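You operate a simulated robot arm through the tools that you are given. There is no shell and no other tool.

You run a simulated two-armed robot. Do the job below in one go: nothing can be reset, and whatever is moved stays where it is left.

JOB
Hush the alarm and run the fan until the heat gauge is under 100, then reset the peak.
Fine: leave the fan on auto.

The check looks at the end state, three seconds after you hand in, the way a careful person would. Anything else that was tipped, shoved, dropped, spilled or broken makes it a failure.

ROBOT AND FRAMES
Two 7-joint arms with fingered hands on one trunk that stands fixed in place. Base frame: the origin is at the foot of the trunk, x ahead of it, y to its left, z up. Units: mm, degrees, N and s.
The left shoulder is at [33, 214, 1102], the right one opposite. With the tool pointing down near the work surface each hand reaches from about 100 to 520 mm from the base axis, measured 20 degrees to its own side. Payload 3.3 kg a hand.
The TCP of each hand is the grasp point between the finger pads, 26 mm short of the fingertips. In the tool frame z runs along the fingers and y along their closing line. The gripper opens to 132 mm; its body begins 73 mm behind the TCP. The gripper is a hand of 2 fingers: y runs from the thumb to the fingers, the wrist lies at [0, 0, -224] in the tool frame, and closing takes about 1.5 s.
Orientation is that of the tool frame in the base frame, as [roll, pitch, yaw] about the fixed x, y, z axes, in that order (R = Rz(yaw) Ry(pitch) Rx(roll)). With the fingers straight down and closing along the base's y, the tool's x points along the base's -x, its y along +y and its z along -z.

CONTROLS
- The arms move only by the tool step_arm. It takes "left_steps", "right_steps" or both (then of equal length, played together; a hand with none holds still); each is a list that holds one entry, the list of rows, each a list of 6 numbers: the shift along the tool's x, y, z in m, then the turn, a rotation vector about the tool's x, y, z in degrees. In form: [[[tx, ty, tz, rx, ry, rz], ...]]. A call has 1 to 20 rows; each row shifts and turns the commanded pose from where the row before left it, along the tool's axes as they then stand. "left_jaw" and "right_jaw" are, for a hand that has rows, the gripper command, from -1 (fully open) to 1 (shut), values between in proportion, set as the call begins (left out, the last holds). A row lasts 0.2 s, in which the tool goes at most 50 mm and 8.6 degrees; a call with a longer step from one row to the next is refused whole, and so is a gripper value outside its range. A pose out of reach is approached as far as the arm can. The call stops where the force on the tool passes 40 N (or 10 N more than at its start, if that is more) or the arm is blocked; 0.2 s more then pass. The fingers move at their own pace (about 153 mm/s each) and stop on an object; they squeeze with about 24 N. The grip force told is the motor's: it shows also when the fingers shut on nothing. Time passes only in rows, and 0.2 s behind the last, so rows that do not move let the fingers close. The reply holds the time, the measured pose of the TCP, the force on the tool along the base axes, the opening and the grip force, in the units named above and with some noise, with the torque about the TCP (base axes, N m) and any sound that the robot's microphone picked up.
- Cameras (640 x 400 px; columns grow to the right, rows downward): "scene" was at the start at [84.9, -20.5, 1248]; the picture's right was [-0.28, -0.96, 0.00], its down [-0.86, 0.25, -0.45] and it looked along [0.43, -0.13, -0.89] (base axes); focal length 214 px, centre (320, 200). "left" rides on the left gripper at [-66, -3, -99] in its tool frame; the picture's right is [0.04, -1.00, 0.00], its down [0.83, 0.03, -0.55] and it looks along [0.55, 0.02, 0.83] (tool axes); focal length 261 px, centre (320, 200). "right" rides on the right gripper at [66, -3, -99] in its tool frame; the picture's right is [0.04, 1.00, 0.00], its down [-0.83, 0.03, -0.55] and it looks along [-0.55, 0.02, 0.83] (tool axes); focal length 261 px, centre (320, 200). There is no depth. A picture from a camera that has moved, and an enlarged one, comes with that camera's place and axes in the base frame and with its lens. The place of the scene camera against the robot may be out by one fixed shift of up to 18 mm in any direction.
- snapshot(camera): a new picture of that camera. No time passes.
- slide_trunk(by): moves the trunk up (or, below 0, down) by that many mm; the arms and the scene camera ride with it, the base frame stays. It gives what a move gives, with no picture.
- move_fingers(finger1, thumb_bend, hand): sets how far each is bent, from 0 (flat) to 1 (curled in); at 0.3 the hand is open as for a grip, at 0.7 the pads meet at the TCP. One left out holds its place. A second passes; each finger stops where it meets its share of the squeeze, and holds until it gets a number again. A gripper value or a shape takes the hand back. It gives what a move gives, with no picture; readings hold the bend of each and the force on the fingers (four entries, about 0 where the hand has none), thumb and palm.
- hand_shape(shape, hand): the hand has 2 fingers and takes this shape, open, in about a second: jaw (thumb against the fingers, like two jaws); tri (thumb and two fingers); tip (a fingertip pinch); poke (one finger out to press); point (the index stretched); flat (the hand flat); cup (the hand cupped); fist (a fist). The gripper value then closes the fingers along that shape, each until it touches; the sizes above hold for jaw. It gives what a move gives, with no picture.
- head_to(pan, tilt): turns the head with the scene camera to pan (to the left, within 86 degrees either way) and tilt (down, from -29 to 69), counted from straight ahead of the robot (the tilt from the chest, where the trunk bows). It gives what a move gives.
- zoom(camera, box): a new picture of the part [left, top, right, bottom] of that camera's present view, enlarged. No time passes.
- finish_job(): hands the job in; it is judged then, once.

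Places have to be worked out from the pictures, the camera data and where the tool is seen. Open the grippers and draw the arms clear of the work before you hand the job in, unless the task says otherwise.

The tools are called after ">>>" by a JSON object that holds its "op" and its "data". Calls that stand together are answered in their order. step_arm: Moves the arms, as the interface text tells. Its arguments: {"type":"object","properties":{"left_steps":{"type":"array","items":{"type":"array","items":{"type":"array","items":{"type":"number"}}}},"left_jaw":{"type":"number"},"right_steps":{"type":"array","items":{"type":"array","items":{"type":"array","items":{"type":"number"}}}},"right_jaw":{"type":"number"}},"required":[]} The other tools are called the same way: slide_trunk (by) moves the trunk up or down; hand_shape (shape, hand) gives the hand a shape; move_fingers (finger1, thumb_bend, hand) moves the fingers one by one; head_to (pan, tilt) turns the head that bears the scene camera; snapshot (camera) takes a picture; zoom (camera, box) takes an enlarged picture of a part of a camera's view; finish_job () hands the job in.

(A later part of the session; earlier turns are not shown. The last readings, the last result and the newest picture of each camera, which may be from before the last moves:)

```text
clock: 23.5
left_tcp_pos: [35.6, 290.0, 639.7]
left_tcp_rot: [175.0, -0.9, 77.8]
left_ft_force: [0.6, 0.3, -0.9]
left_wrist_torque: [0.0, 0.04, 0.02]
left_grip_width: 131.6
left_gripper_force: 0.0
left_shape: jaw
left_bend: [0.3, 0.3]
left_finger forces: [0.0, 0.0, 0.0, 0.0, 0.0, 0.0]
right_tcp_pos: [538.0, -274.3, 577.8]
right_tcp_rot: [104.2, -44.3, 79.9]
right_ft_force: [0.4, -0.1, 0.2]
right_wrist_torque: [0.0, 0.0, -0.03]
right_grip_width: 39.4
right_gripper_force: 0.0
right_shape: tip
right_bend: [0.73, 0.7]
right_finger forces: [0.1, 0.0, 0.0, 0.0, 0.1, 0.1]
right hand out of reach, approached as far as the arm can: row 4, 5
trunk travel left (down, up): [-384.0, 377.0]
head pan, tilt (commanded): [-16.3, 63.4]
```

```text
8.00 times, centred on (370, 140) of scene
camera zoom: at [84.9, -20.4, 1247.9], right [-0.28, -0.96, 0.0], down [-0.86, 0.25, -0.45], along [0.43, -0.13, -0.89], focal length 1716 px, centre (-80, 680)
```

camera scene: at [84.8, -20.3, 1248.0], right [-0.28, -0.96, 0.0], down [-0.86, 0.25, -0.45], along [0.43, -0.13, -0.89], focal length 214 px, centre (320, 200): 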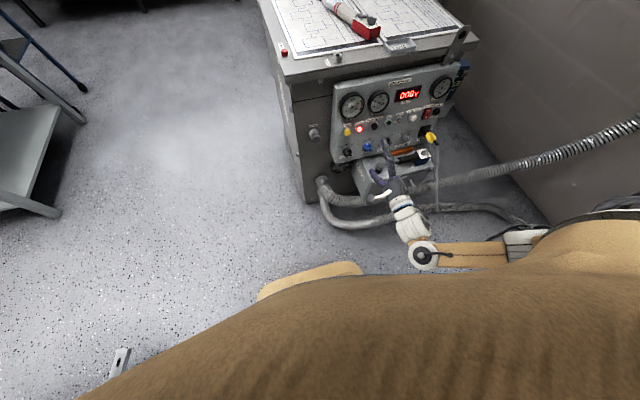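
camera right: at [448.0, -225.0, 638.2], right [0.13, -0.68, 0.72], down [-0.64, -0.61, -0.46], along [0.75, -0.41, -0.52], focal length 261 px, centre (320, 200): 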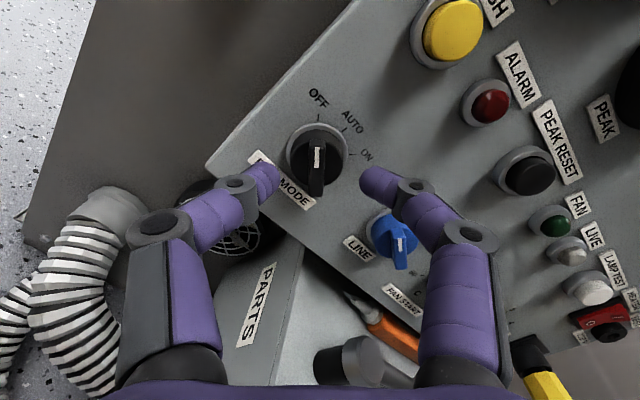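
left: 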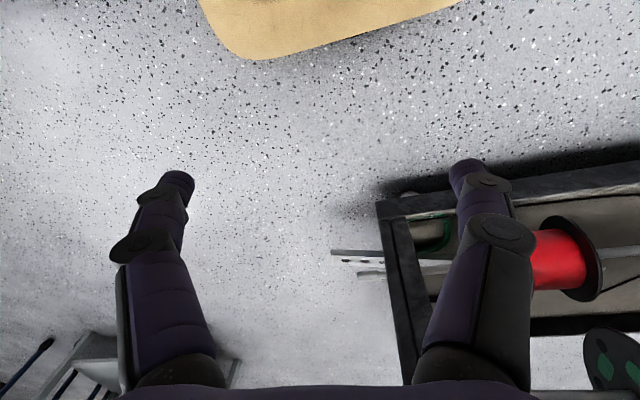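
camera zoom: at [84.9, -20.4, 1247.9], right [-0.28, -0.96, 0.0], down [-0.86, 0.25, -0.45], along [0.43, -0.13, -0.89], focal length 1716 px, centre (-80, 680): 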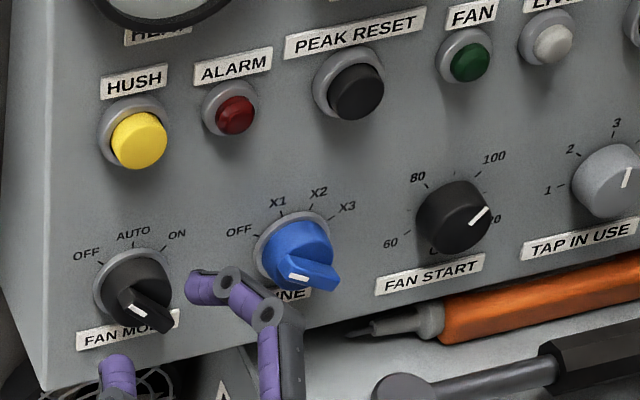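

The arm ran out of reach 8 mm short of the bar (and the alarm lamp is now out). Lowering the trunk about 60 mm will bring the shoulder closer; first I'll back the right hand off and raise it 60 mm, and raise the left hand 60 mm too so it keeps its height.

>>> {"op": "step_arm", "data": {"right_steps": [[[0, 0, -0.03, 0, 0, 0], [0.014, 0.014, -0.0085, 0, 0, 0], [0.014, 0.014, -0.0085, 0, 0, 0], [0.014, 0.014, -0.0085, 0, 0, 0]]], "left_steps": [[[0, 0, -0.015, 0, 0, 0], [0, 0, -0.015, 0, 0, 0], [0, 0, -0.015, 0, 0, 0], [0, 0, -0.015, 0, 0, 0]]]}}

>>> {"op": "snapshot", "data": {"camera": "left"}}

>>> {"op": "zoom", "data": {"camera": "scene", "box": [320, 80, 448, 160]}}

```text
clock: 24.5
left_tcp_pos: [32.0, 290.4, 651.7]
left_tcp_rot: [174.9, -0.9, 77.7]
left_ft_force: [-1.2, 0.7, 1.2]
left_wrist_torque: [0.0, 0.02, -0.01]
left_grip_width: 131.8
left_gripper_force: 0.0
left_shape: jaw
left_bend: [0.3, 0.3]
left_finger forces: [0.0, 0.1, 0.0, 0.0, 0.0, 0.0]
left hand out of reach, approached as far as the arm can: row 1, 2, 3, 4
right_tcp_pos: [493.3, -275.1, 646.4]
right_tcp_rot: [104.2, -44.2, 79.8]
right_ft_force: [0.3, 0.2, 0.2]
right_wrist_torque: [0.02, -0.01, -0.03]
right_grip_width: 40.0
right_gripper_force: 0.0
right_shape: tip
right_bend: [0.73, 0.7]
right_finger forces: [0.0, 0.0, 0.1, 0.0, 0.0, 0.0]
trunk travel left (down, up): [-384.0, 377.0]
head pan, tilt (commanded): [-16.3, 63.4]
```

```text
taken
camera left: at [7.0, 226.7, 748.3], right [-0.96, 0.25, -0.09], down [0.16, 0.81, 0.57], along [0.22, 0.53, -0.82], focal length 261 px, centre (320, 200)
```

left: 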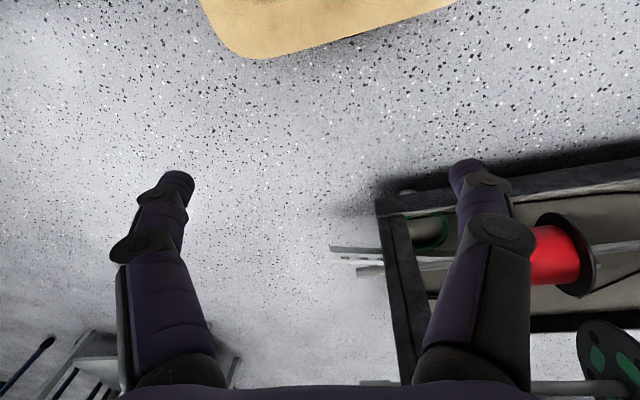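

```text
5.00 times, centred on (384, 120) of scene
camera zoom: at [84.7, -20.3, 1248.0], right [-0.28, -0.96, 0.0], down [-0.86, 0.25, -0.45], along [0.43, -0.13, -0.89], focal length 1072 px, centre (0, 600)
```

zoom: 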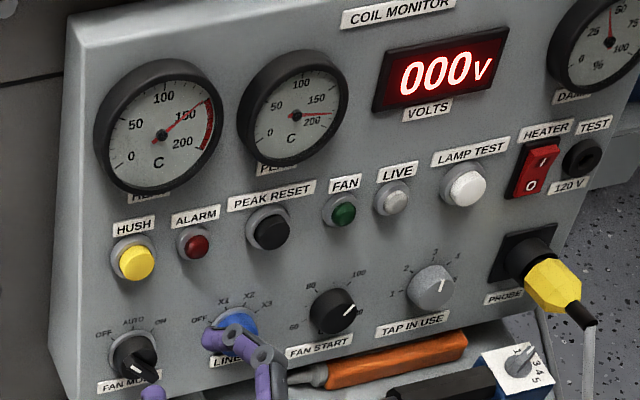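

The left arm is folded and can only rise about 11 mm. I'll only lower the trunk about 40 mm in stages, using the left camera's parallax to make sure nothing is close under the left hand; first a reference zoom and a 15 mm slide.

>>> {"op": "zoom", "data": {"camera": "left", "box": [320, 140, 640, 340]}}

>>> {"op": "slide_trunk", "data": {"by": -15}}

>>> {"op": "zoom", "data": {"camera": "left", "box": [320, 140, 640, 340]}}

```text
2.00 times, centred on (480, 240) of left
camera zoom: at [7.0, 226.7, 748.3], right [-0.96, 0.25, -0.09], down [0.16, 0.81, 0.57], along [0.22, 0.53, -0.82], focal length 521 px, centre (0, 120)
```

zoom: 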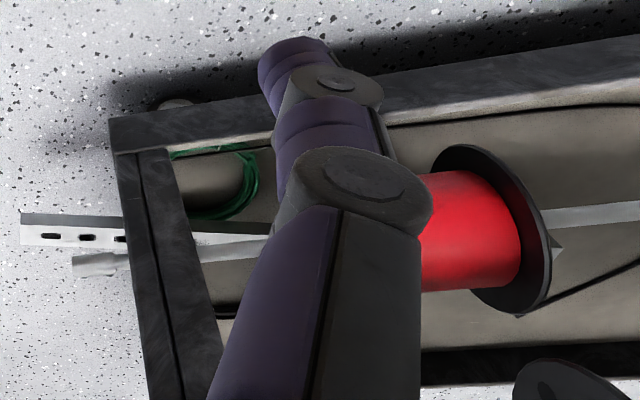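

```text
clock: 25.1
left_tcp_pos: [33.5, 290.5, 637.1]
left_tcp_rot: [174.8, -0.8, 77.7]
left_ft_force: [0.0, 0.6, 0.3]
left_wrist_torque: [0.03, 0.0, 0.06]
left_grip_width: 131.9
left_gripper_force: 0.0
left_shape: jaw
left_bend: [0.3, 0.3]
left_finger forces: [0.1, 0.1, 0.0, 0.0, 0.0, 0.0]
right_tcp_pos: [492.7, -274.4, 632.5]
right_tcp_rot: [104.2, -44.2, 79.9]
right_ft_force: [-0.5, 0.5, 0.0]
right_wrist_torque: [0.01, 0.03, 0.02]
right_grip_width: 39.7
right_gripper_force: 0.1
right_shape: tip
right_bend: [0.73, 0.7]
right_finger forces: [0.1, 0.0, 0.0, 0.0, 0.1, 0.0]
trunk travel left (down, up): [-369.0, 392.0]
head pan, tilt (commanded): [-16.3, 63.4]
```

```text
2.00 times, centred on (480, 240) of left
camera zoom: at [7.4, 226.6, 733.3], right [-0.96, 0.25, -0.09], down [0.16, 0.81, 0.57], along [0.22, 0.53, -0.82], focal length 521 px, centre (0, 120)
```

zoom: 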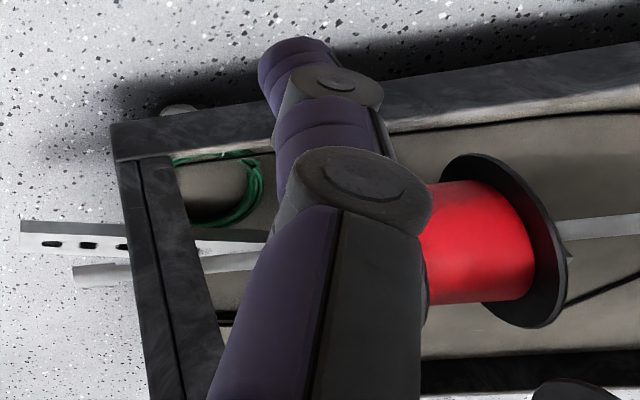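

Parallax puts the cart and spool well over 200 mm below the left hand, so lowering further is safe. Sliding another 45 mm down (right hand stays ~75 mm off the panel).

>>> {"op": "slide_trunk", "data": {"by": -45}}

>>> {"op": "snapshot", "data": {"camera": "right"}}

>>> {"op": "snapshot", "data": {"camera": "scene"}}

```text
clock: 26.0
left_tcp_pos: [33.2, 290.6, 591.1]
left_tcp_rot: [174.9, -0.7, 77.7]
left_ft_force: [-0.7, 0.5, 0.2]
left_wrist_torque: [0.01, 0.03, -0.02]
left_grip_width: 131.9
left_gripper_force: 0.1
left_shape: jaw
left_bend: [0.3, 0.3]
left_finger forces: [0.0, 0.0, 0.0, 0.1, 0.0, 0.1]
right_tcp_pos: [493.1, -274.9, 587.5]
right_tcp_rot: [104.2, -44.3, 79.9]
right_ft_force: [1.3, 0.2, 0.5]
right_wrist_torque: [0.01, 0.01, 0.01]
right_grip_width: 39.7
right_gripper_force: 0.0
right_shape: tip
right_bend: [0.73, 0.7]
right_finger forces: [0.1, 0.1, 0.0, 0.1, 0.1, 0.0]
trunk travel left (down, up): [-324.0, 437.0]
head pan, tilt (commanded): [-16.3, 63.4]
```

```text
taken
camera right: at [403.7, -225.1, 646.7], right [0.13, -0.68, 0.72], down [-0.64, -0.61, -0.46], along [0.75, -0.41, -0.52], focal length 261 px, centre (320, 200)
```

right: 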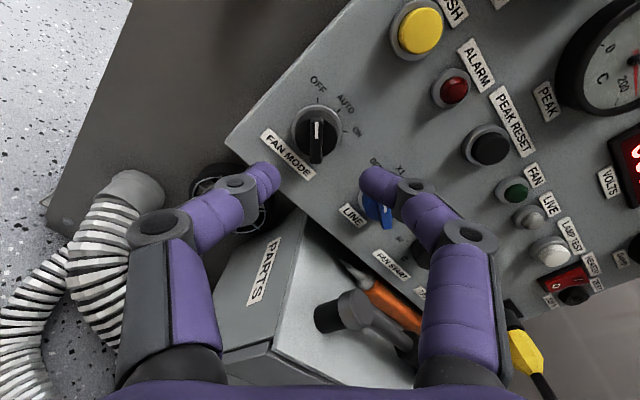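

```text
taken
camera scene: at [94.9, -20.4, 1187.4], right [-0.28, -0.96, 0.0], down [-0.86, 0.25, -0.45], along [0.43, -0.13, -0.89], focal length 214 px, centre (320, 200)
```

scene: 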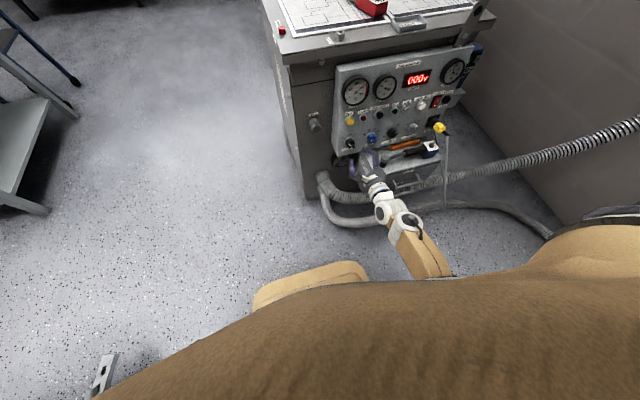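

Trunk is 60 mm lower and the hand is at standoff again. Zooming on the knob to recompute the lateral offset.

>>> {"op": "zoom", "data": {"camera": "right", "box": [240, 80, 400, 180]}}

>>> {"op": "zoom", "data": {"camera": "scene", "box": [330, 60, 394, 100]}}

```text
4.00 times, centred on (320, 130) of right
camera zoom: at [403.7, -225.1, 646.7], right [0.13, -0.68, 0.72], down [-0.64, -0.61, -0.46], along [0.75, -0.41, -0.52], focal length 1043 px, centre (320, 480)
```

zoom: 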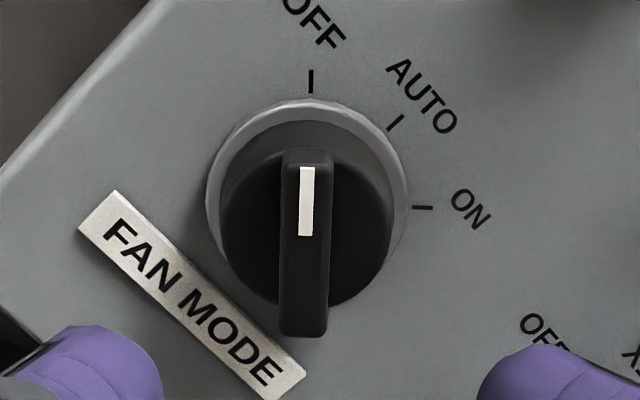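

```text
10.00 times, centred on (362, 80) of scene
camera zoom: at [94.9, -20.4, 1187.4], right [-0.28, -0.96, 0.0], down [-0.86, 0.25, -0.45], along [0.43, -0.13, -0.89], focal length 2145 px, centre (-100, 1400)
```

zoom: 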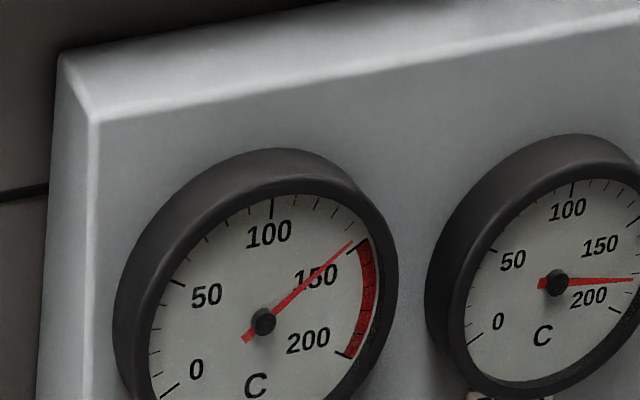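

HEAT is ~147, so the alarm has cleared itself below its band. The bar centre is about (-2.3,-2.6) mm off in tool x/y; I'll correct and advance 55 mm to bring the tips level with the bar top.

>>> {"op": "step_arm", "data": {"right_steps": [[[-0.0023, -0.0026, 0.01, 0, 0, 0], [0, 0, 0.015, 0, 0, 0], [0, 0, 0.015, 0, 0, 0], [0, 0, 0.01, 0, 0, 0], [0, 0, 0.005, 0, 0, 0]]]}}

>>> {"op": "snapshot", "data": {"camera": "right"}}

>>> {"op": "zoom", "data": {"camera": "scene", "box": [320, 115, 400, 165]}}

```text
clock: 27.2
left_tcp_pos: [33.1, 291.3, 591.5]
left_tcp_rot: [174.9, -0.9, 77.7]
left_ft_force: [0.8, 0.3, 0.0]
left_wrist_torque: [-0.01, -0.02, 0.02]
left_grip_width: 132.0
left_gripper_force: 0.1
left_shape: jaw
left_bend: [0.3, 0.3]
left_finger forces: [0.0, 0.0, 0.0, 0.0, 0.1, 0.1]
right_tcp_pos: [546.6, -275.3, 571.9]
right_tcp_rot: [104.2, -44.2, 80.0]
right_ft_force: [0.6, -0.1, -0.2]
right_wrist_torque: [-0.01, -0.02, -0.01]
right_grip_width: 39.4
right_gripper_force: 0.1
right_shape: tip
right_bend: [0.73, 0.7]
right_finger forces: [0.0, 0.0, 0.0, 0.0, 0.0, 0.0]
trunk travel left (down, up): [-324.0, 437.0]
head pan, tilt (commanded): [-16.3, 63.4]
```

```text
taken
camera right: at [457.0, -225.1, 633.1], right [0.13, -0.68, 0.72], down [-0.65, -0.61, -0.46], along [0.75, -0.41, -0.52], focal length 261 px, centre (320, 200)
```

right: 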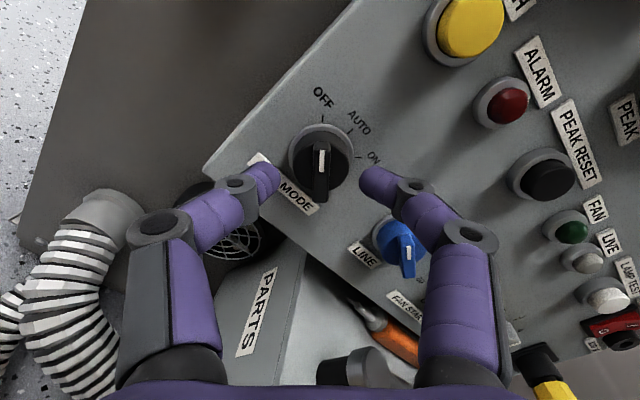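

```text
8.00 times, centred on (360, 140) of scene
camera zoom: at [95.1, -20.4, 1187.4], right [-0.28, -0.96, 0.0], down [-0.86, 0.25, -0.45], along [0.43, -0.13, -0.89], focal length 1716 px, centre (0, 680)
```

zoom: 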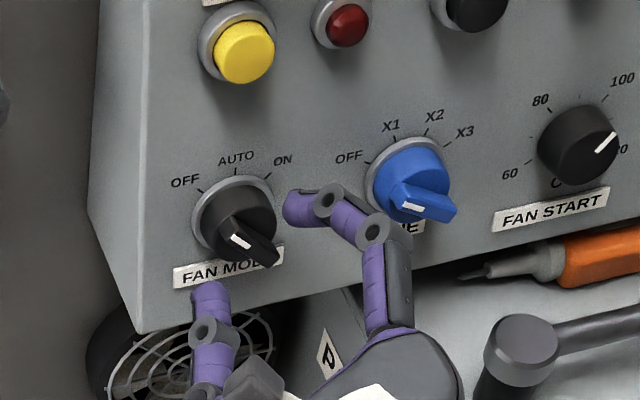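

Tips are now level with the bar top and centred on it. Advancing 8 mm more so the tips straddle the bar.

>>> {"op": "step_arm", "data": {"right_steps": [[[0, 0, 0.003, 0, 0, 0], [0, 0, 0.003, 0, 0, 0], [0, 0, 0.002, 0, 0, 0]]]}}

>>> {"op": "snapshot", "data": {"camera": "right"}}

```text
clock: 28.0
left_tcp_pos: [31.7, 290.6, 590.7]
left_tcp_rot: [174.9, -1.0, 77.7]
left_ft_force: [-0.6, 0.4, 0.5]
left_wrist_torque: [-0.03, -0.02, -0.02]
left_grip_width: 131.9
left_gripper_force: 0.1
left_shape: jaw
left_bend: [0.3, 0.3]
left_finger forces: [0.0, 0.0, 0.0, 0.1, 0.0, 0.0]
right_tcp_pos: [554.7, -273.7, 571.5]
right_tcp_rot: [104.2, -44.2, 79.9]
right_ft_force: [0.3, 0.5, 0.4]
right_wrist_torque: [-0.02, 0.02, 0.01]
right_grip_width: 39.7
right_gripper_force: 0.1
right_shape: tip
right_bend: [0.73, 0.7]
right_finger forces: [0.0, 0.0, 0.0, 0.1, 0.0, 0.0]
trunk travel left (down, up): [-324.0, 437.0]
head pan, tilt (commanded): [-16.3, 63.4]
```

```text
taken
camera right: at [464.8, -224.8, 631.8], right [0.13, -0.68, 0.72], down [-0.65, -0.61, -0.46], along [0.75, -0.41, -0.52], focal length 261 px, centre (320, 200)
```

right: 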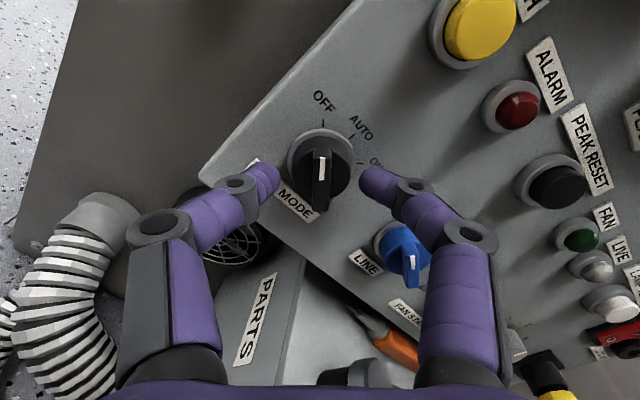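

The tips straddle the bar's mid-length. Closing the fingers on it now.

>>> {"op": "step_arm", "data": {"right_steps": [[[0, 0, 0, 0, 0, 0], [0, 0, 0, 0, 0, 0], [0, 0, 0, 0, 0, 0], [0, 0, 0, 0, 0, 0]]], "right_jaw": 1}}

>>> {"op": "zoom", "data": {"camera": "right", "box": [240, 110, 400, 210]}}

>>> {"op": "zoom", "data": {"camera": "scene", "box": [320, 115, 400, 165]}}

```text
clock: 29.0
left_tcp_pos: [32.2, 289.7, 591.9]
left_tcp_rot: [174.9, -0.9, 77.7]
left_ft_force: [-0.1, -1.1, -0.1]
left_wrist_torque: [0.02, 0.03, -0.01]
left_grip_width: 132.0
left_gripper_force: 0.1
left_shape: jaw
left_bend: [0.3, 0.3]
left_finger forces: [0.1, 0.0, 0.0, 0.0, 0.0, 0.1]
right_tcp_pos: [554.9, -274.1, 571.4]
right_tcp_rot: [104.0, -44.1, 80.0]
right_ft_force: [-5.7, -2.2, 2.8]
right_wrist_torque: [-0.01, -0.07, -0.09]
right_grip_width: 19.6
right_gripper_force: 23.9
right_shape: tip
right_bend: [0.73, 0.7]
right_finger forces: [23.8, 0.1, 0.1, 0.0, 21.5, 0.0]
trunk travel left (down, up): [-324.0, 437.0]
head pan, tilt (commanded): [-16.3, 63.4]
```

```text
4.00 times, centred on (320, 160) of right
camera zoom: at [464.4, -225.1, 632.2], right [0.13, -0.68, 0.72], down [-0.65, -0.61, -0.46], along [0.75, -0.41, -0.52], focal length 1043 px, centre (320, 360)
```

zoom: 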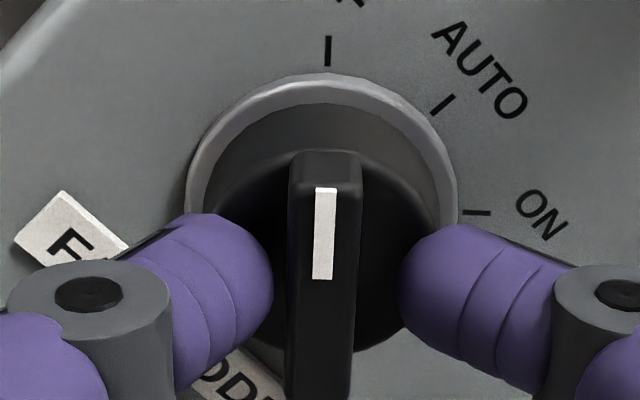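

```text
8.00 times, centred on (360, 140) of scene
camera zoom: at [94.3, -20.5, 1187.4], right [-0.28, -0.96, 0.0], down [-0.86, 0.25, -0.45], along [0.43, -0.13, -0.89], focal length 1716 px, centre (0, 680)
```

zoom: 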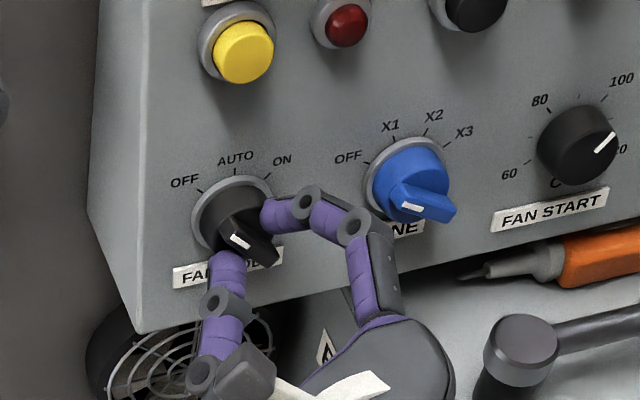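

The fingers stalled at 19.6 mm — they're on the knob body's shoulder rather than the bar. I'll back off a few mm while still closing so the tips settle on the bar.

>>> {"op": "step_arm", "data": {"right_steps": [[[0, 0, -0.0015, 0, 0, 0], [0, 0, -0.0015, 0, 0, 0], [0, 0, 0, 0, 0, 0]]]}}

>>> {"op": "zoom", "data": {"camera": "right", "box": [240, 110, 400, 210]}}

```text
clock: 29.8
left_tcp_pos: [32.9, 291.1, 591.6]
left_tcp_rot: [174.8, -0.9, 77.7]
left_ft_force: [0.6, -0.2, -0.6]
left_wrist_torque: [0.0, 0.01, -0.01]
left_grip_width: 131.7
left_gripper_force: 0.1
left_shape: jaw
left_bend: [0.3, 0.3]
left_finger forces: [0.0, 0.1, 0.0, 0.0, 0.0, 0.1]
right_tcp_pos: [552.4, -274.3, 572.6]
right_tcp_rot: [104.1, -44.1, 79.9]
right_ft_force: [5.1, -2.0, 1.0]
right_wrist_torque: [-0.02, -0.15, -0.16]
right_grip_width: 16.5
right_gripper_force: 23.9
right_shape: tip
right_bend: [0.73, 0.71]
right_finger forces: [18.5, 0.1, 0.1, 0.1, 15.8, 0.1]
trunk travel left (down, up): [-324.0, 437.0]
head pan, tilt (commanded): [-16.3, 63.4]
```

```text
4.00 times, centred on (320, 160) of right
camera zoom: at [462.5, -225.1, 632.7], right [0.13, -0.68, 0.72], down [-0.64, -0.61, -0.46], along [0.75, -0.41, -0.52], focal length 1043 px, centre (320, 360)
```

zoom: 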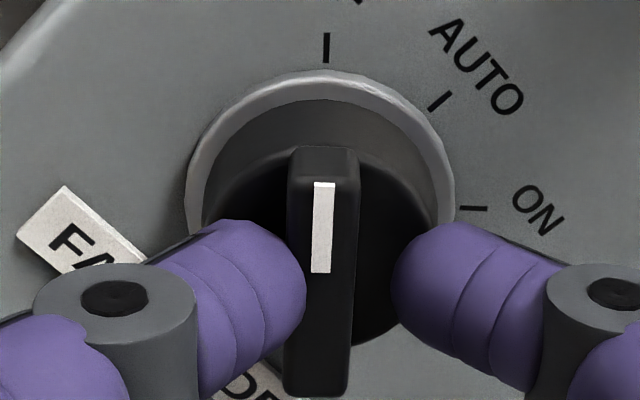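

The thumb now touches the bar but the other finger is still held off by the body. Backing off another 3 mm with the squeeze on.

>>> {"op": "step_arm", "data": {"right_steps": [[[0, 0, -0.0015, 0, 0, 0], [0, 0, -0.0015, 0, 0, 0], [0, 0, 0, 0, 0, 0]]]}}

>>> {"op": "zoom", "data": {"camera": "right", "box": [240, 110, 400, 210]}}

```text
clock: 30.6
left_tcp_pos: [33.9, 290.4, 591.1]
left_tcp_rot: [174.9, -0.8, 77.7]
left_ft_force: [-0.9, 0.7, -0.2]
left_wrist_torque: [-0.01, -0.05, 0.01]
left_grip_width: 132.0
left_gripper_force: 0.0
left_shape: jaw
left_bend: [0.3, 0.3]
left_finger forces: [0.0, 0.0, 0.0, 0.1, 0.0, 0.1]
right_tcp_pos: [547.0, -274.3, 573.2]
right_tcp_rot: [104.2, -44.2, 79.8]
right_ft_force: [-6.1, -2.3, 4.2]
right_wrist_torque: [-0.02, -0.04, -0.09]
right_grip_width: 13.3
right_gripper_force: 23.7
right_shape: tip
right_bend: [0.75, 0.73]
right_finger forces: [0.0, 0.0, 0.0, 0.1, 0.1, 0.0]
trunk travel left (down, up): [-324.0, 437.0]
head pan, tilt (commanded): [-16.3, 63.4]
```

```text
4.00 times, centred on (320, 160) of right
camera zoom: at [458.1, -225.3, 633.2], right [0.13, -0.68, 0.72], down [-0.65, -0.61, -0.46], along [0.75, -0.41, -0.52], focal length 1043 px, centre (320, 360)
```

zoom: 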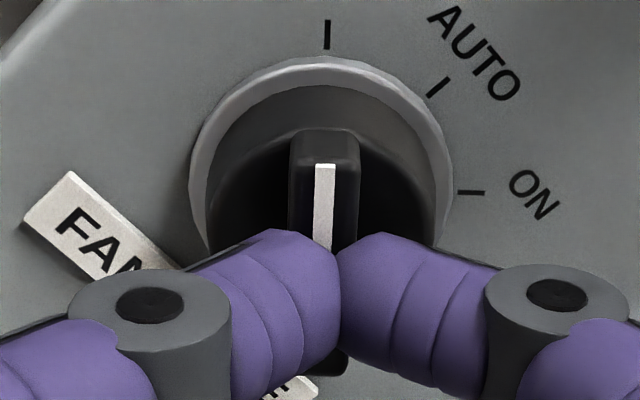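

The fingers slipped over the bar top, so the bar is too shallow for these round tips. I'll instead open wider and go deeper to clamp the knob body itself; first open and retreat slightly.

>>> {"op": "step_arm", "data": {"right_steps": [[[0, 0, -0.004, 0, 0, 0], [0, 0, 0, 0, 0, 0], [0, 0, 0, 0, 0, 0], [0, 0, 0, 0, 0, 0]]], "right_jaw": 0.3}}

>>> {"op": "snapshot", "data": {"camera": "right"}}

>>> {"op": "zoom", "data": {"camera": "scene", "box": [320, 115, 400, 165]}}

```text
clock: 31.6
left_tcp_pos: [33.8, 290.7, 591.7]
left_tcp_rot: [174.9, -0.9, 77.6]
left_ft_force: [0.8, -0.6, -0.3]
left_wrist_torque: [0.01, 0.0, 0.02]
left_grip_width: 131.7
left_gripper_force: 0.0
left_shape: jaw
left_bend: [0.3, 0.3]
left_finger forces: [0.0, 0.0, 0.1, 0.0, 0.0, 0.0]
right_tcp_pos: [545.4, -274.0, 573.2]
right_tcp_rot: [104.2, -44.2, 79.9]
right_ft_force: [0.2, -0.2, 0.1]
right_wrist_torque: [0.0, -0.01, -0.03]
right_grip_width: 45.7
right_gripper_force: 0.0
right_shape: tip
right_bend: [0.74, 0.7]
right_finger forces: [0.0, 0.0, 0.0, 0.0, 0.1, 0.0]
trunk travel left (down, up): [-324.0, 437.0]
head pan, tilt (commanded): [-16.3, 63.4]
```

```text
taken
camera right: at [455.1, -225.0, 633.8], right [0.13, -0.68, 0.72], down [-0.65, -0.61, -0.46], along [0.75, -0.41, -0.52], focal length 261 px, centre (320, 200)
```

right: 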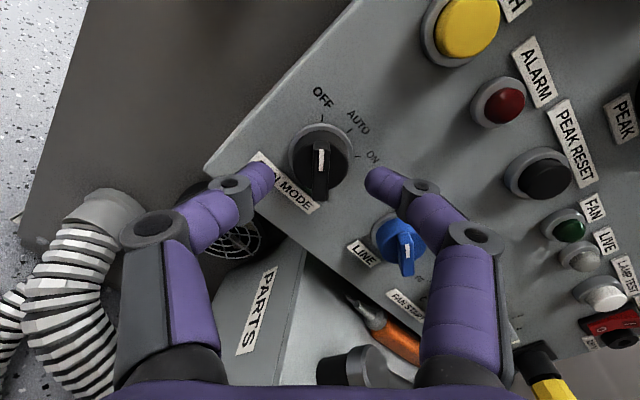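

```text
8.00 times, centred on (360, 140) of scene
camera zoom: at [95.1, -20.4, 1187.4], right [-0.28, -0.96, 0.0], down [-0.86, 0.25, -0.45], along [0.43, -0.13, -0.89], focal length 1716 px, centre (0, 680)
```

zoom: 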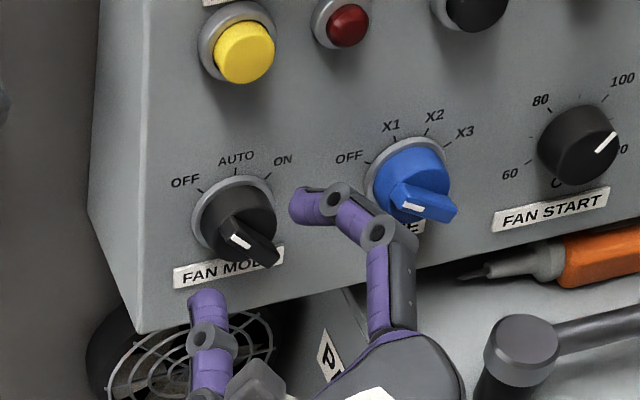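

Knob untouched at OFF and well centred between the open tips. Advancing 16 mm so the tips come alongside the knob body, ~6 mm off the panel.

>>> {"op": "step_arm", "data": {"right_steps": [[[0, 0, 0.005, 0, 0, 0], [0, 0, 0.005, 0, 0, 0], [0, 0, 0.003, 0, 0, 0], [0, 0, 0.003, 0, 0, 0]]]}}

>>> {"op": "zoom", "data": {"camera": "right", "box": [240, 110, 400, 210]}}

```text
clock: 32.6
left_tcp_pos: [33.1, 290.8, 591.0]
left_tcp_rot: [174.9, -0.9, 77.7]
left_ft_force: [-0.6, -0.8, 0.4]
left_wrist_torque: [0.0, -0.03, 0.02]
left_grip_width: 131.7
left_gripper_force: 0.1
left_shape: jaw
left_bend: [0.3, 0.3]
left_finger forces: [0.1, 0.0, 0.0, 0.1, 0.0, 0.0]
right_tcp_pos: [561.0, -273.9, 570.8]
right_tcp_rot: [104.2, -44.3, 79.9]
right_ft_force: [0.2, -0.2, -0.5]
right_wrist_torque: [-0.02, 0.01, 0.01]
right_grip_width: 45.9
right_gripper_force: 0.0
right_shape: tip
right_bend: [0.74, 0.7]
right_finger forces: [0.0, 0.0, 0.1, 0.0, 0.1, 0.0]
trunk travel left (down, up): [-324.0, 437.0]
head pan, tilt (commanded): [-16.3, 63.4]
```

```text
4.00 times, centred on (320, 160) of right
camera zoom: at [471.0, -224.8, 630.9], right [0.13, -0.68, 0.72], down [-0.65, -0.61, -0.46], along [0.75, -0.41, -0.52], focal length 1043 px, centre (320, 360)
```

zoom: 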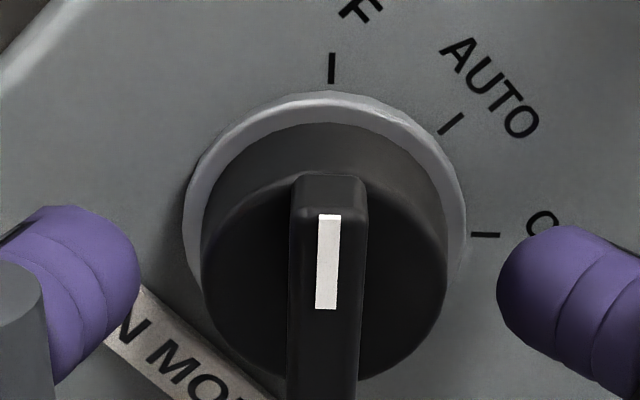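

No contact force; the tips flank the knob body. Closing on the body.

>>> {"op": "step_arm", "data": {"right_steps": [[[0, 0, 0, 0, 0, 0], [0, 0, 0, 0, 0, 0], [0, 0, 0, 0, 0, 0], [0, 0, 0, 0, 0, 0]]], "right_jaw": 1}}

>>> {"op": "zoom", "data": {"camera": "right", "box": [240, 110, 400, 210]}}

```text
clock: 33.6
left_tcp_pos: [33.0, 290.7, 591.0]
left_tcp_rot: [174.9, -1.0, 77.7]
left_ft_force: [-0.6, -0.2, -0.3]
left_wrist_torque: [0.04, -0.01, 0.0]
left_grip_width: 131.9
left_gripper_force: 0.1
left_shape: jaw
left_bend: [0.3, 0.3]
left_finger forces: [0.0, 0.1, 0.0, 0.0, 0.0, 0.0]
right_tcp_pos: [561.0, -273.8, 570.1]
right_tcp_rot: [104.2, -44.2, 80.0]
right_ft_force: [0.0, 1.9, 1.0]
right_wrist_torque: [0.02, -0.08, 0.03]
right_grip_width: 25.4
right_gripper_force: 24.1
right_shape: tip
right_bend: [0.73, 0.7]
right_finger forces: [20.9, 0.0, 0.0, 0.0, 21.8, 0.1]
trunk travel left (down, up): [-324.0, 437.0]
head pan, tilt (commanded): [-16.3, 63.4]
```

```text
4.00 times, centred on (320, 160) of right
camera zoom: at [471.2, -224.6, 631.2], right [0.13, -0.68, 0.72], down [-0.64, -0.61, -0.46], along [0.75, -0.41, -0.52], focal length 1043 px, centre (320, 360)
```

zoom: 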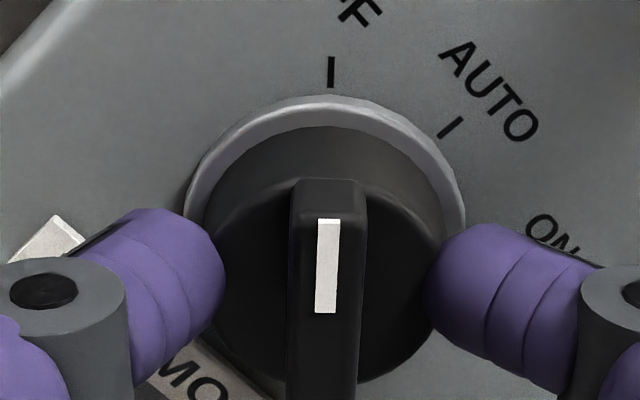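

A firm, balanced grip on the knob body (21 N each side, no net push). Rolling the hand clockwise, first ~25° to see the knob follows.

>>> {"op": "step_arm", "data": {"right_steps": [[[0, 0, 0, 0, 0, 6], [0, 0, 0, 0, 0, 6], [0, 0, 0, 0, 0, 6], [0, 0, 0, 0, 0, 6]]]}}

>>> {"op": "snapshot", "data": {"camera": "right"}}

```text
clock: 34.6
left_tcp_pos: [33.8, 290.3, 592.1]
left_tcp_rot: [174.9, -0.9, 77.7]
left_ft_force: [-0.1, 0.3, 0.3]
left_wrist_torque: [0.0, -0.01, 0.0]
left_grip_width: 132.0
left_gripper_force: 0.0
left_shape: jaw
left_bend: [0.3, 0.3]
left_finger forces: [0.1, 0.0, 0.1, 0.1, 0.0, 0.0]
right_tcp_pos: [561.6, -273.2, 571.6]
right_tcp_rot: [116.6, -66.9, 65.1]
right_ft_force: [2.4, 1.9, 1.7]
right_wrist_torque: [-0.01, -0.01, 0.06]
right_grip_width: 25.3
right_gripper_force: 24.6
right_shape: tip
right_bend: [0.73, 0.7]
right_finger forces: [21.3, 0.0, 0.0, 0.1, 22.0, 0.0]
trunk travel left (down, up): [-324.0, 437.0]
head pan, tilt (commanded): [-16.3, 63.4]
```

```text
taken
camera right: at [473.9, -247.2, 647.1], right [0.07, -0.92, 0.39], down [-0.68, -0.33, -0.66], along [0.73, -0.22, -0.65], focal length 261 px, centre (320, 200)
```

right: 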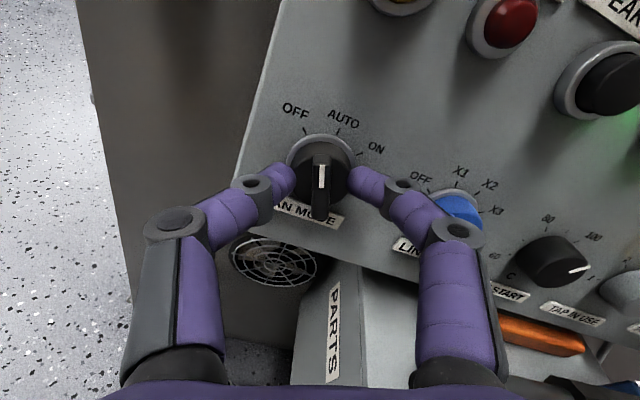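

The knob follows the hand, and a green glow shows the FAN lamp came on. Continuing the turn the remaining ~66° to ON.

>>> {"op": "step_arm", "data": {"right_steps": [[[0, 0, 0, 0, 0, 7.4], [0, 0, 0, 0, 0, 7.4], [0, 0, 0, 0, 0, 7.4], [0, 0, 0, 0, 0, 7.4], [0, 0, 0, 0, 0, 7.4], [0, 0, 0, 0, 0, 7.4], [0, 0, 0, 0, 0, 7.4], [0, 0, 0, 0, 0, 7.4], [0, 0, 0, 0, 0, 7.4]]]}}

>>> {"op": "snapshot", "data": {"camera": "right"}}

>>> {"op": "zoom", "data": {"camera": "scene", "box": [320, 70, 448, 150]}}

```text
clock: 36.6
left_tcp_pos: [32.5, 290.5, 590.8]
left_tcp_rot: [174.9, -0.9, 77.8]
left_ft_force: [-0.2, 0.4, 0.1]
left_wrist_torque: [0.0, -0.02, -0.04]
left_grip_width: 132.2
left_gripper_force: 0.0
left_shape: jaw
left_bend: [0.3, 0.3]
left_finger forces: [0.0, 0.1, 0.0, 0.0, 0.1, 0.0]
right_tcp_pos: [561.8, -274.7, 571.0]
right_tcp_rot: [-103.9, -43.4, -80.6]
right_ft_force: [3.4, -6.4, 7.1]
right_wrist_torque: [-0.01, -0.16, -0.06]
right_grip_width: 25.5
right_gripper_force: 24.4
right_shape: tip
right_bend: [0.73, 0.7]
right_finger forces: [22.3, 0.0, 0.1, 0.1, 23.7, 0.1]
trunk travel left (down, up): [-324.0, 437.0]
head pan, tilt (commanded): [-16.3, 63.4]
```

```text
taken
camera right: at [471.2, -318.8, 634.4], right [-0.12, -0.73, -0.68], down [-0.65, 0.58, -0.5], along [0.75, 0.38, -0.54], focal length 261 px, centre (320, 200)
```

right: 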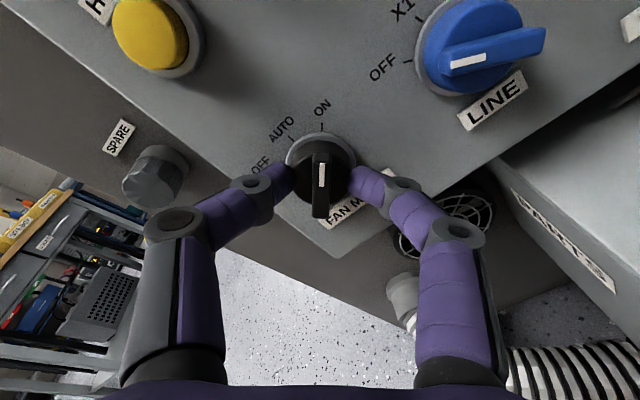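

```text
5.00 times, centred on (384, 110) of scene
camera zoom: at [94.7, -20.6, 1187.4], right [-0.28, -0.96, 0.0], down [-0.86, 0.25, -0.45], along [0.43, -0.13, -0.89], focal length 1072 px, centre (0, 650)
```

zoom: 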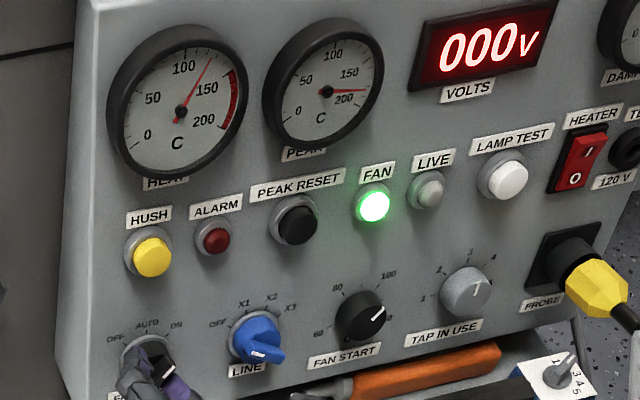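

Knob is at ON, FAN lamp lit, HEAT down to ~128. I'll keep hold of the knob and wait while it cools.

>>> {"op": "step_arm", "data": {"right_steps": [[[0, 0, 0, 0, 0, 0], [0, 0, 0, 0, 0, 0], [0, 0, 0, 0, 0, 0], [0, 0, 0, 0, 0, 0], [0, 0, 0, 0, 0, 0], [0, 0, 0, 0, 0, 0], [0, 0, 0, 0, 0, 0], [0, 0, 0, 0, 0, 0], [0, 0, 0, 0, 0, 0], [0, 0, 0, 0, 0, 0], [0, 0, 0, 0, 0, 0], [0, 0, 0, 0, 0, 0], [0, 0, 0, 0, 0, 0], [0, 0, 0, 0, 0, 0], [0, 0, 0, 0, 0, 0], [0, 0, 0, 0, 0, 0], [0, 0, 0, 0, 0, 0], [0, 0, 0, 0, 0, 0], [0, 0, 0, 0, 0, 0], [0, 0, 0, 0, 0, 0]]]}}

>>> {"op": "zoom", "data": {"camera": "scene", "box": [320, 70, 416, 130]}}

```text
clock: 40.8
left_tcp_pos: [34.3, 291.4, 591.4]
left_tcp_rot: [174.8, -0.9, 77.7]
left_ft_force: [0.6, 0.2, 0.2]
left_wrist_torque: [0.01, 0.01, 0.02]
left_grip_width: 131.9
left_gripper_force: 0.3
left_shape: jaw
left_bend: [0.3, 0.3]
left_finger forces: [0.0, 0.1, 0.0, 0.0, 0.0, 0.0]
right_tcp_pos: [560.4, -276.2, 571.4]
right_tcp_rot: [-103.8, -43.4, -80.5]
right_ft_force: [4.5, -10.4, 7.4]
right_wrist_torque: [-0.06, -0.18, -0.15]
right_grip_width: 25.5
right_gripper_force: 24.3
right_shape: tip
right_bend: [0.73, 0.7]
right_finger forces: [23.0, 0.0, 0.0, 0.1, 22.8, 0.0]
trunk travel left (down, up): [-324.0, 437.0]
head pan, tilt (commanded): [-16.3, 63.4]
```

```text
6.67 times, centred on (368, 100) of scene
camera zoom: at [94.7, -20.8, 1187.4], right [-0.28, -0.96, 0.0], down [-0.86, 0.25, -0.45], along [0.43, -0.13, -0.89], focal length 1430 px, centre (0, 867)
```

zoom: 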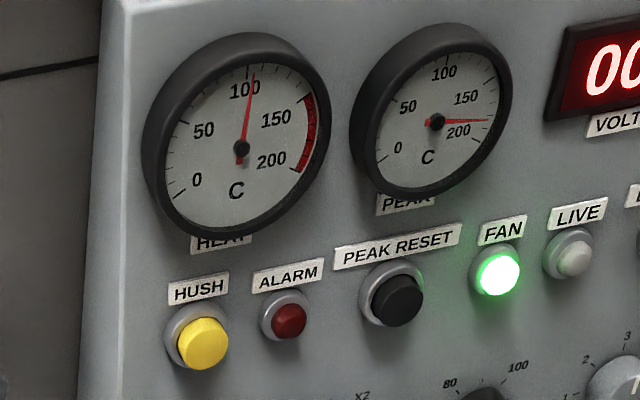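

HEAT is about 104 and falling quickly; waiting another ~4 s to get comfortably below 100.

>>> {"op": "step_arm", "data": {"right_steps": [[[0, 0, 0, 0, 0, 0], [0, 0, 0, 0, 0, 0], [0, 0, 0, 0, 0, 0], [0, 0, 0, 0, 0, 0], [0, 0, 0, 0, 0, 0], [0, 0, 0, 0, 0, 0], [0, 0, 0, 0, 0, 0], [0, 0, 0, 0, 0, 0], [0, 0, 0, 0, 0, 0], [0, 0, 0, 0, 0, 0], [0, 0, 0, 0, 0, 0], [0, 0, 0, 0, 0, 0], [0, 0, 0, 0, 0, 0], [0, 0, 0, 0, 0, 0], [0, 0, 0, 0, 0, 0], [0, 0, 0, 0, 0, 0], [0, 0, 0, 0, 0, 0], [0, 0, 0, 0, 0, 0], [0, 0, 0, 0, 0, 0], [0, 0, 0, 0, 0, 0]]]}}

>>> {"op": "zoom", "data": {"camera": "scene", "box": [320, 70, 416, 130]}}

```text
clock: 45.0
left_tcp_pos: [32.7, 290.7, 590.8]
left_tcp_rot: [174.9, -0.8, 77.7]
left_ft_force: [-0.2, 0.3, 0.8]
left_wrist_torque: [-0.03, 0.02, 0.0]
left_grip_width: 131.8
left_gripper_force: 0.1
left_shape: jaw
left_bend: [0.3, 0.3]
left_finger forces: [0.1, 0.1, 0.0, 0.0, 0.1, 0.0]
right_tcp_pos: [559.7, -275.4, 571.4]
right_tcp_rot: [-103.9, -43.4, -80.6]
right_ft_force: [3.8, -10.0, 7.5]
right_wrist_torque: [-0.03, -0.18, -0.13]
right_grip_width: 25.2
right_gripper_force: 24.5
right_shape: tip
right_bend: [0.73, 0.7]
right_finger forces: [23.0, 0.1, 0.1, 0.1, 22.8, 0.1]
trunk travel left (down, up): [-324.0, 437.0]
head pan, tilt (commanded): [-16.3, 63.4]
```

```text
6.67 times, centred on (368, 100) of scene
camera zoom: at [94.7, -20.8, 1187.4], right [-0.28, -0.96, 0.0], down [-0.86, 0.25, -0.45], along [0.43, -0.13, -0.89], focal length 1430 px, centre (0, 867)
```

zoom: 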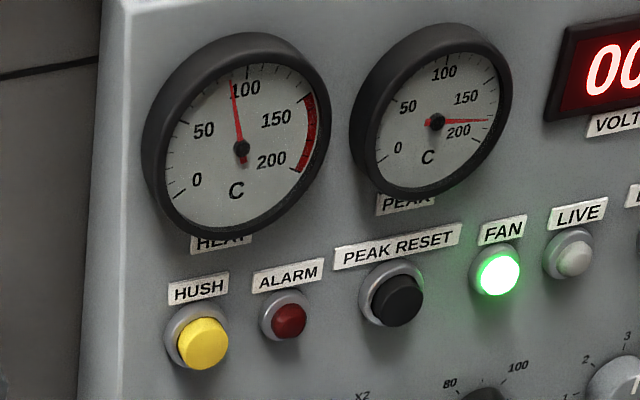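

HEAT is about 87 now. Turning the knob back 45° to AUTO.

>>> {"op": "step_arm", "data": {"right_steps": [[[0, 0, 0, 0, 0, -7.5], [0, 0, 0, 0, 0, -7.5], [0, 0, 0, 0, 0, -7.5], [0, 0, 0, 0, 0, -7.5], [0, 0, 0, 0, 0, -7.5], [0, 0, 0, 0, 0, -7.5], [0, 0, 0, 0, 0, 0]]]}}

>>> {"op": "snapshot", "data": {"camera": "right"}}

>>> {"op": "zoom", "data": {"camera": "scene", "box": [320, 70, 448, 150]}}

```text
clock: 46.6
left_tcp_pos: [32.4, 290.1, 592.8]
left_tcp_rot: [174.8, -0.9, 77.7]
left_ft_force: [0.4, -0.2, 0.2]
left_wrist_torque: [-0.04, -0.03, 0.0]
left_grip_width: 132.1
left_gripper_force: 0.0
left_shape: jaw
left_bend: [0.3, 0.3]
left_finger forces: [0.1, 0.1, 0.0, 0.1, 0.0, 0.0]
right_tcp_pos: [560.7, -273.4, 571.5]
right_tcp_rot: [-176.5, -79.9, -3.7]
right_ft_force: [2.4, -4.1, 9.1]
right_wrist_torque: [-0.04, -0.16, -0.07]
right_grip_width: 25.0
right_gripper_force: 24.4
right_shape: tip
right_bend: [0.73, 0.7]
right_finger forces: [25.4, 0.0, 0.0, 0.0, 21.9, 0.1]
trunk travel left (down, up): [-324.0, 437.0]
head pan, tilt (commanded): [-16.3, 63.4]
```

```text
taken
camera right: at [474.5, -270.7, 651.9], right [0.0, -1.0, 0.03], down [-0.69, -0.02, -0.72], along [0.72, -0.02, -0.69], focal length 261 px, centre (320, 200)
```

right: 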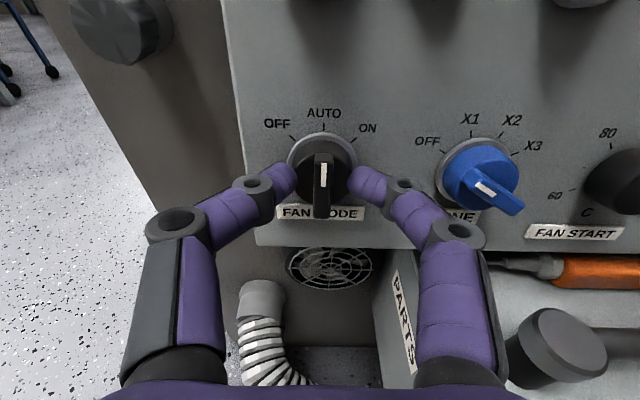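

```text
5.00 times, centred on (384, 110) of scene
camera zoom: at [94.5, -20.3, 1187.4], right [-0.28, -0.96, 0.0], down [-0.86, 0.25, -0.45], along [0.43, -0.13, -0.89], focal length 1072 px, centre (0, 650)
```

zoom: 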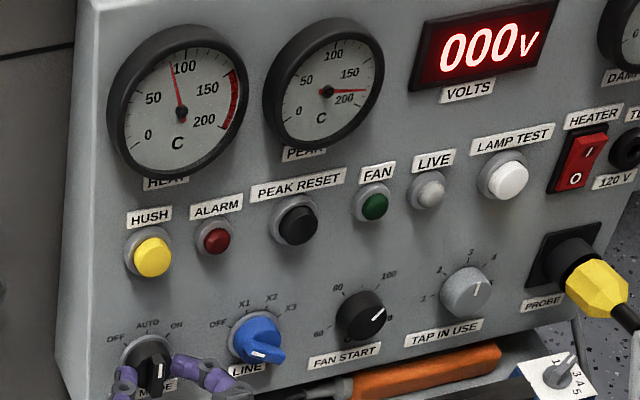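

FAN lamp went out and the knob points to AUTO with HEAT ~84. Releasing with a small opening and withdrawing straight back.

>>> {"op": "step_arm", "data": {"right_steps": [[[0, 0, 0, 0, 0, 0], [0, 0, 0, 0, 0, 0], [0, 0, 0, 0, 0, 0], [0, 0, -0.005, 0, 0, 0], [0, 0, -0.01, 0, 0, 0], [0, 0, -0.02, 0, 0, 0], [0, 0, -0.03, 0, 0, 0]]], "right_jaw": 0.35}}

>>> {"op": "snapshot", "data": {"camera": "right"}}

>>> {"op": "zoom", "data": {"camera": "scene", "box": [320, 70, 448, 150]}}

```text
clock: 48.2
left_tcp_pos: [33.3, 290.6, 591.1]
left_tcp_rot: [174.9, -0.9, 77.7]
left_ft_force: [0.1, 0.2, 0.5]
left_wrist_torque: [0.02, -0.01, 0.02]
left_grip_width: 131.8
left_gripper_force: 0.0
left_shape: jaw
left_bend: [0.3, 0.3]
left_finger forces: [0.0, 0.0, 0.0, 0.0, 0.0, 0.0]
right_tcp_pos: [500.9, -281.8, 584.7]
right_tcp_rot: [179.2, -80.3, 0.3]
right_ft_force: [-0.3, -0.1, -0.1]
right_wrist_torque: [0.01, 0.04, -0.01]
right_grip_width: 42.9
right_gripper_force: 0.1
right_shape: tip
right_bend: [0.74, 0.7]
right_finger forces: [0.0, 0.0, 0.0, 0.0, 0.0, 0.0]
trunk travel left (down, up): [-324.0, 437.0]
head pan, tilt (commanded): [-16.3, 63.4]
```

```text
taken
camera right: at [413.1, -277.9, 665.3], right [0.0, -1.0, 0.04], down [-0.69, -0.03, -0.73], along [0.73, -0.03, -0.69], focal length 261 px, centre (320, 200)
```

right: 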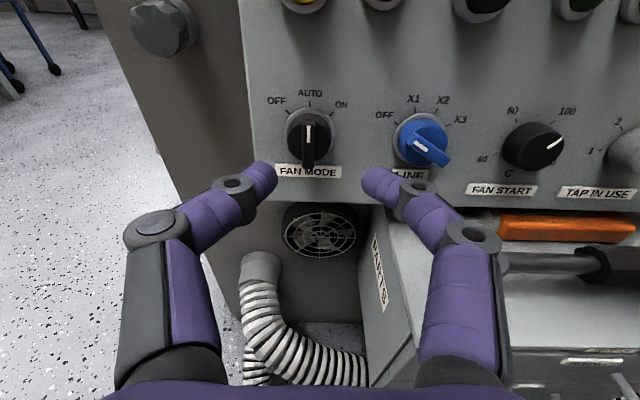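

```text
5.00 times, centred on (384, 110) of scene
camera zoom: at [95.1, -20.5, 1187.4], right [-0.28, -0.96, 0.0], down [-0.86, 0.25, -0.45], along [0.43, -0.13, -0.89], focal length 1072 px, centre (0, 650)
```

zoom: 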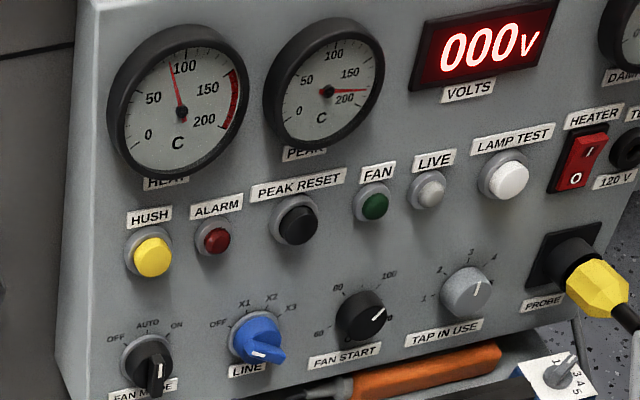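

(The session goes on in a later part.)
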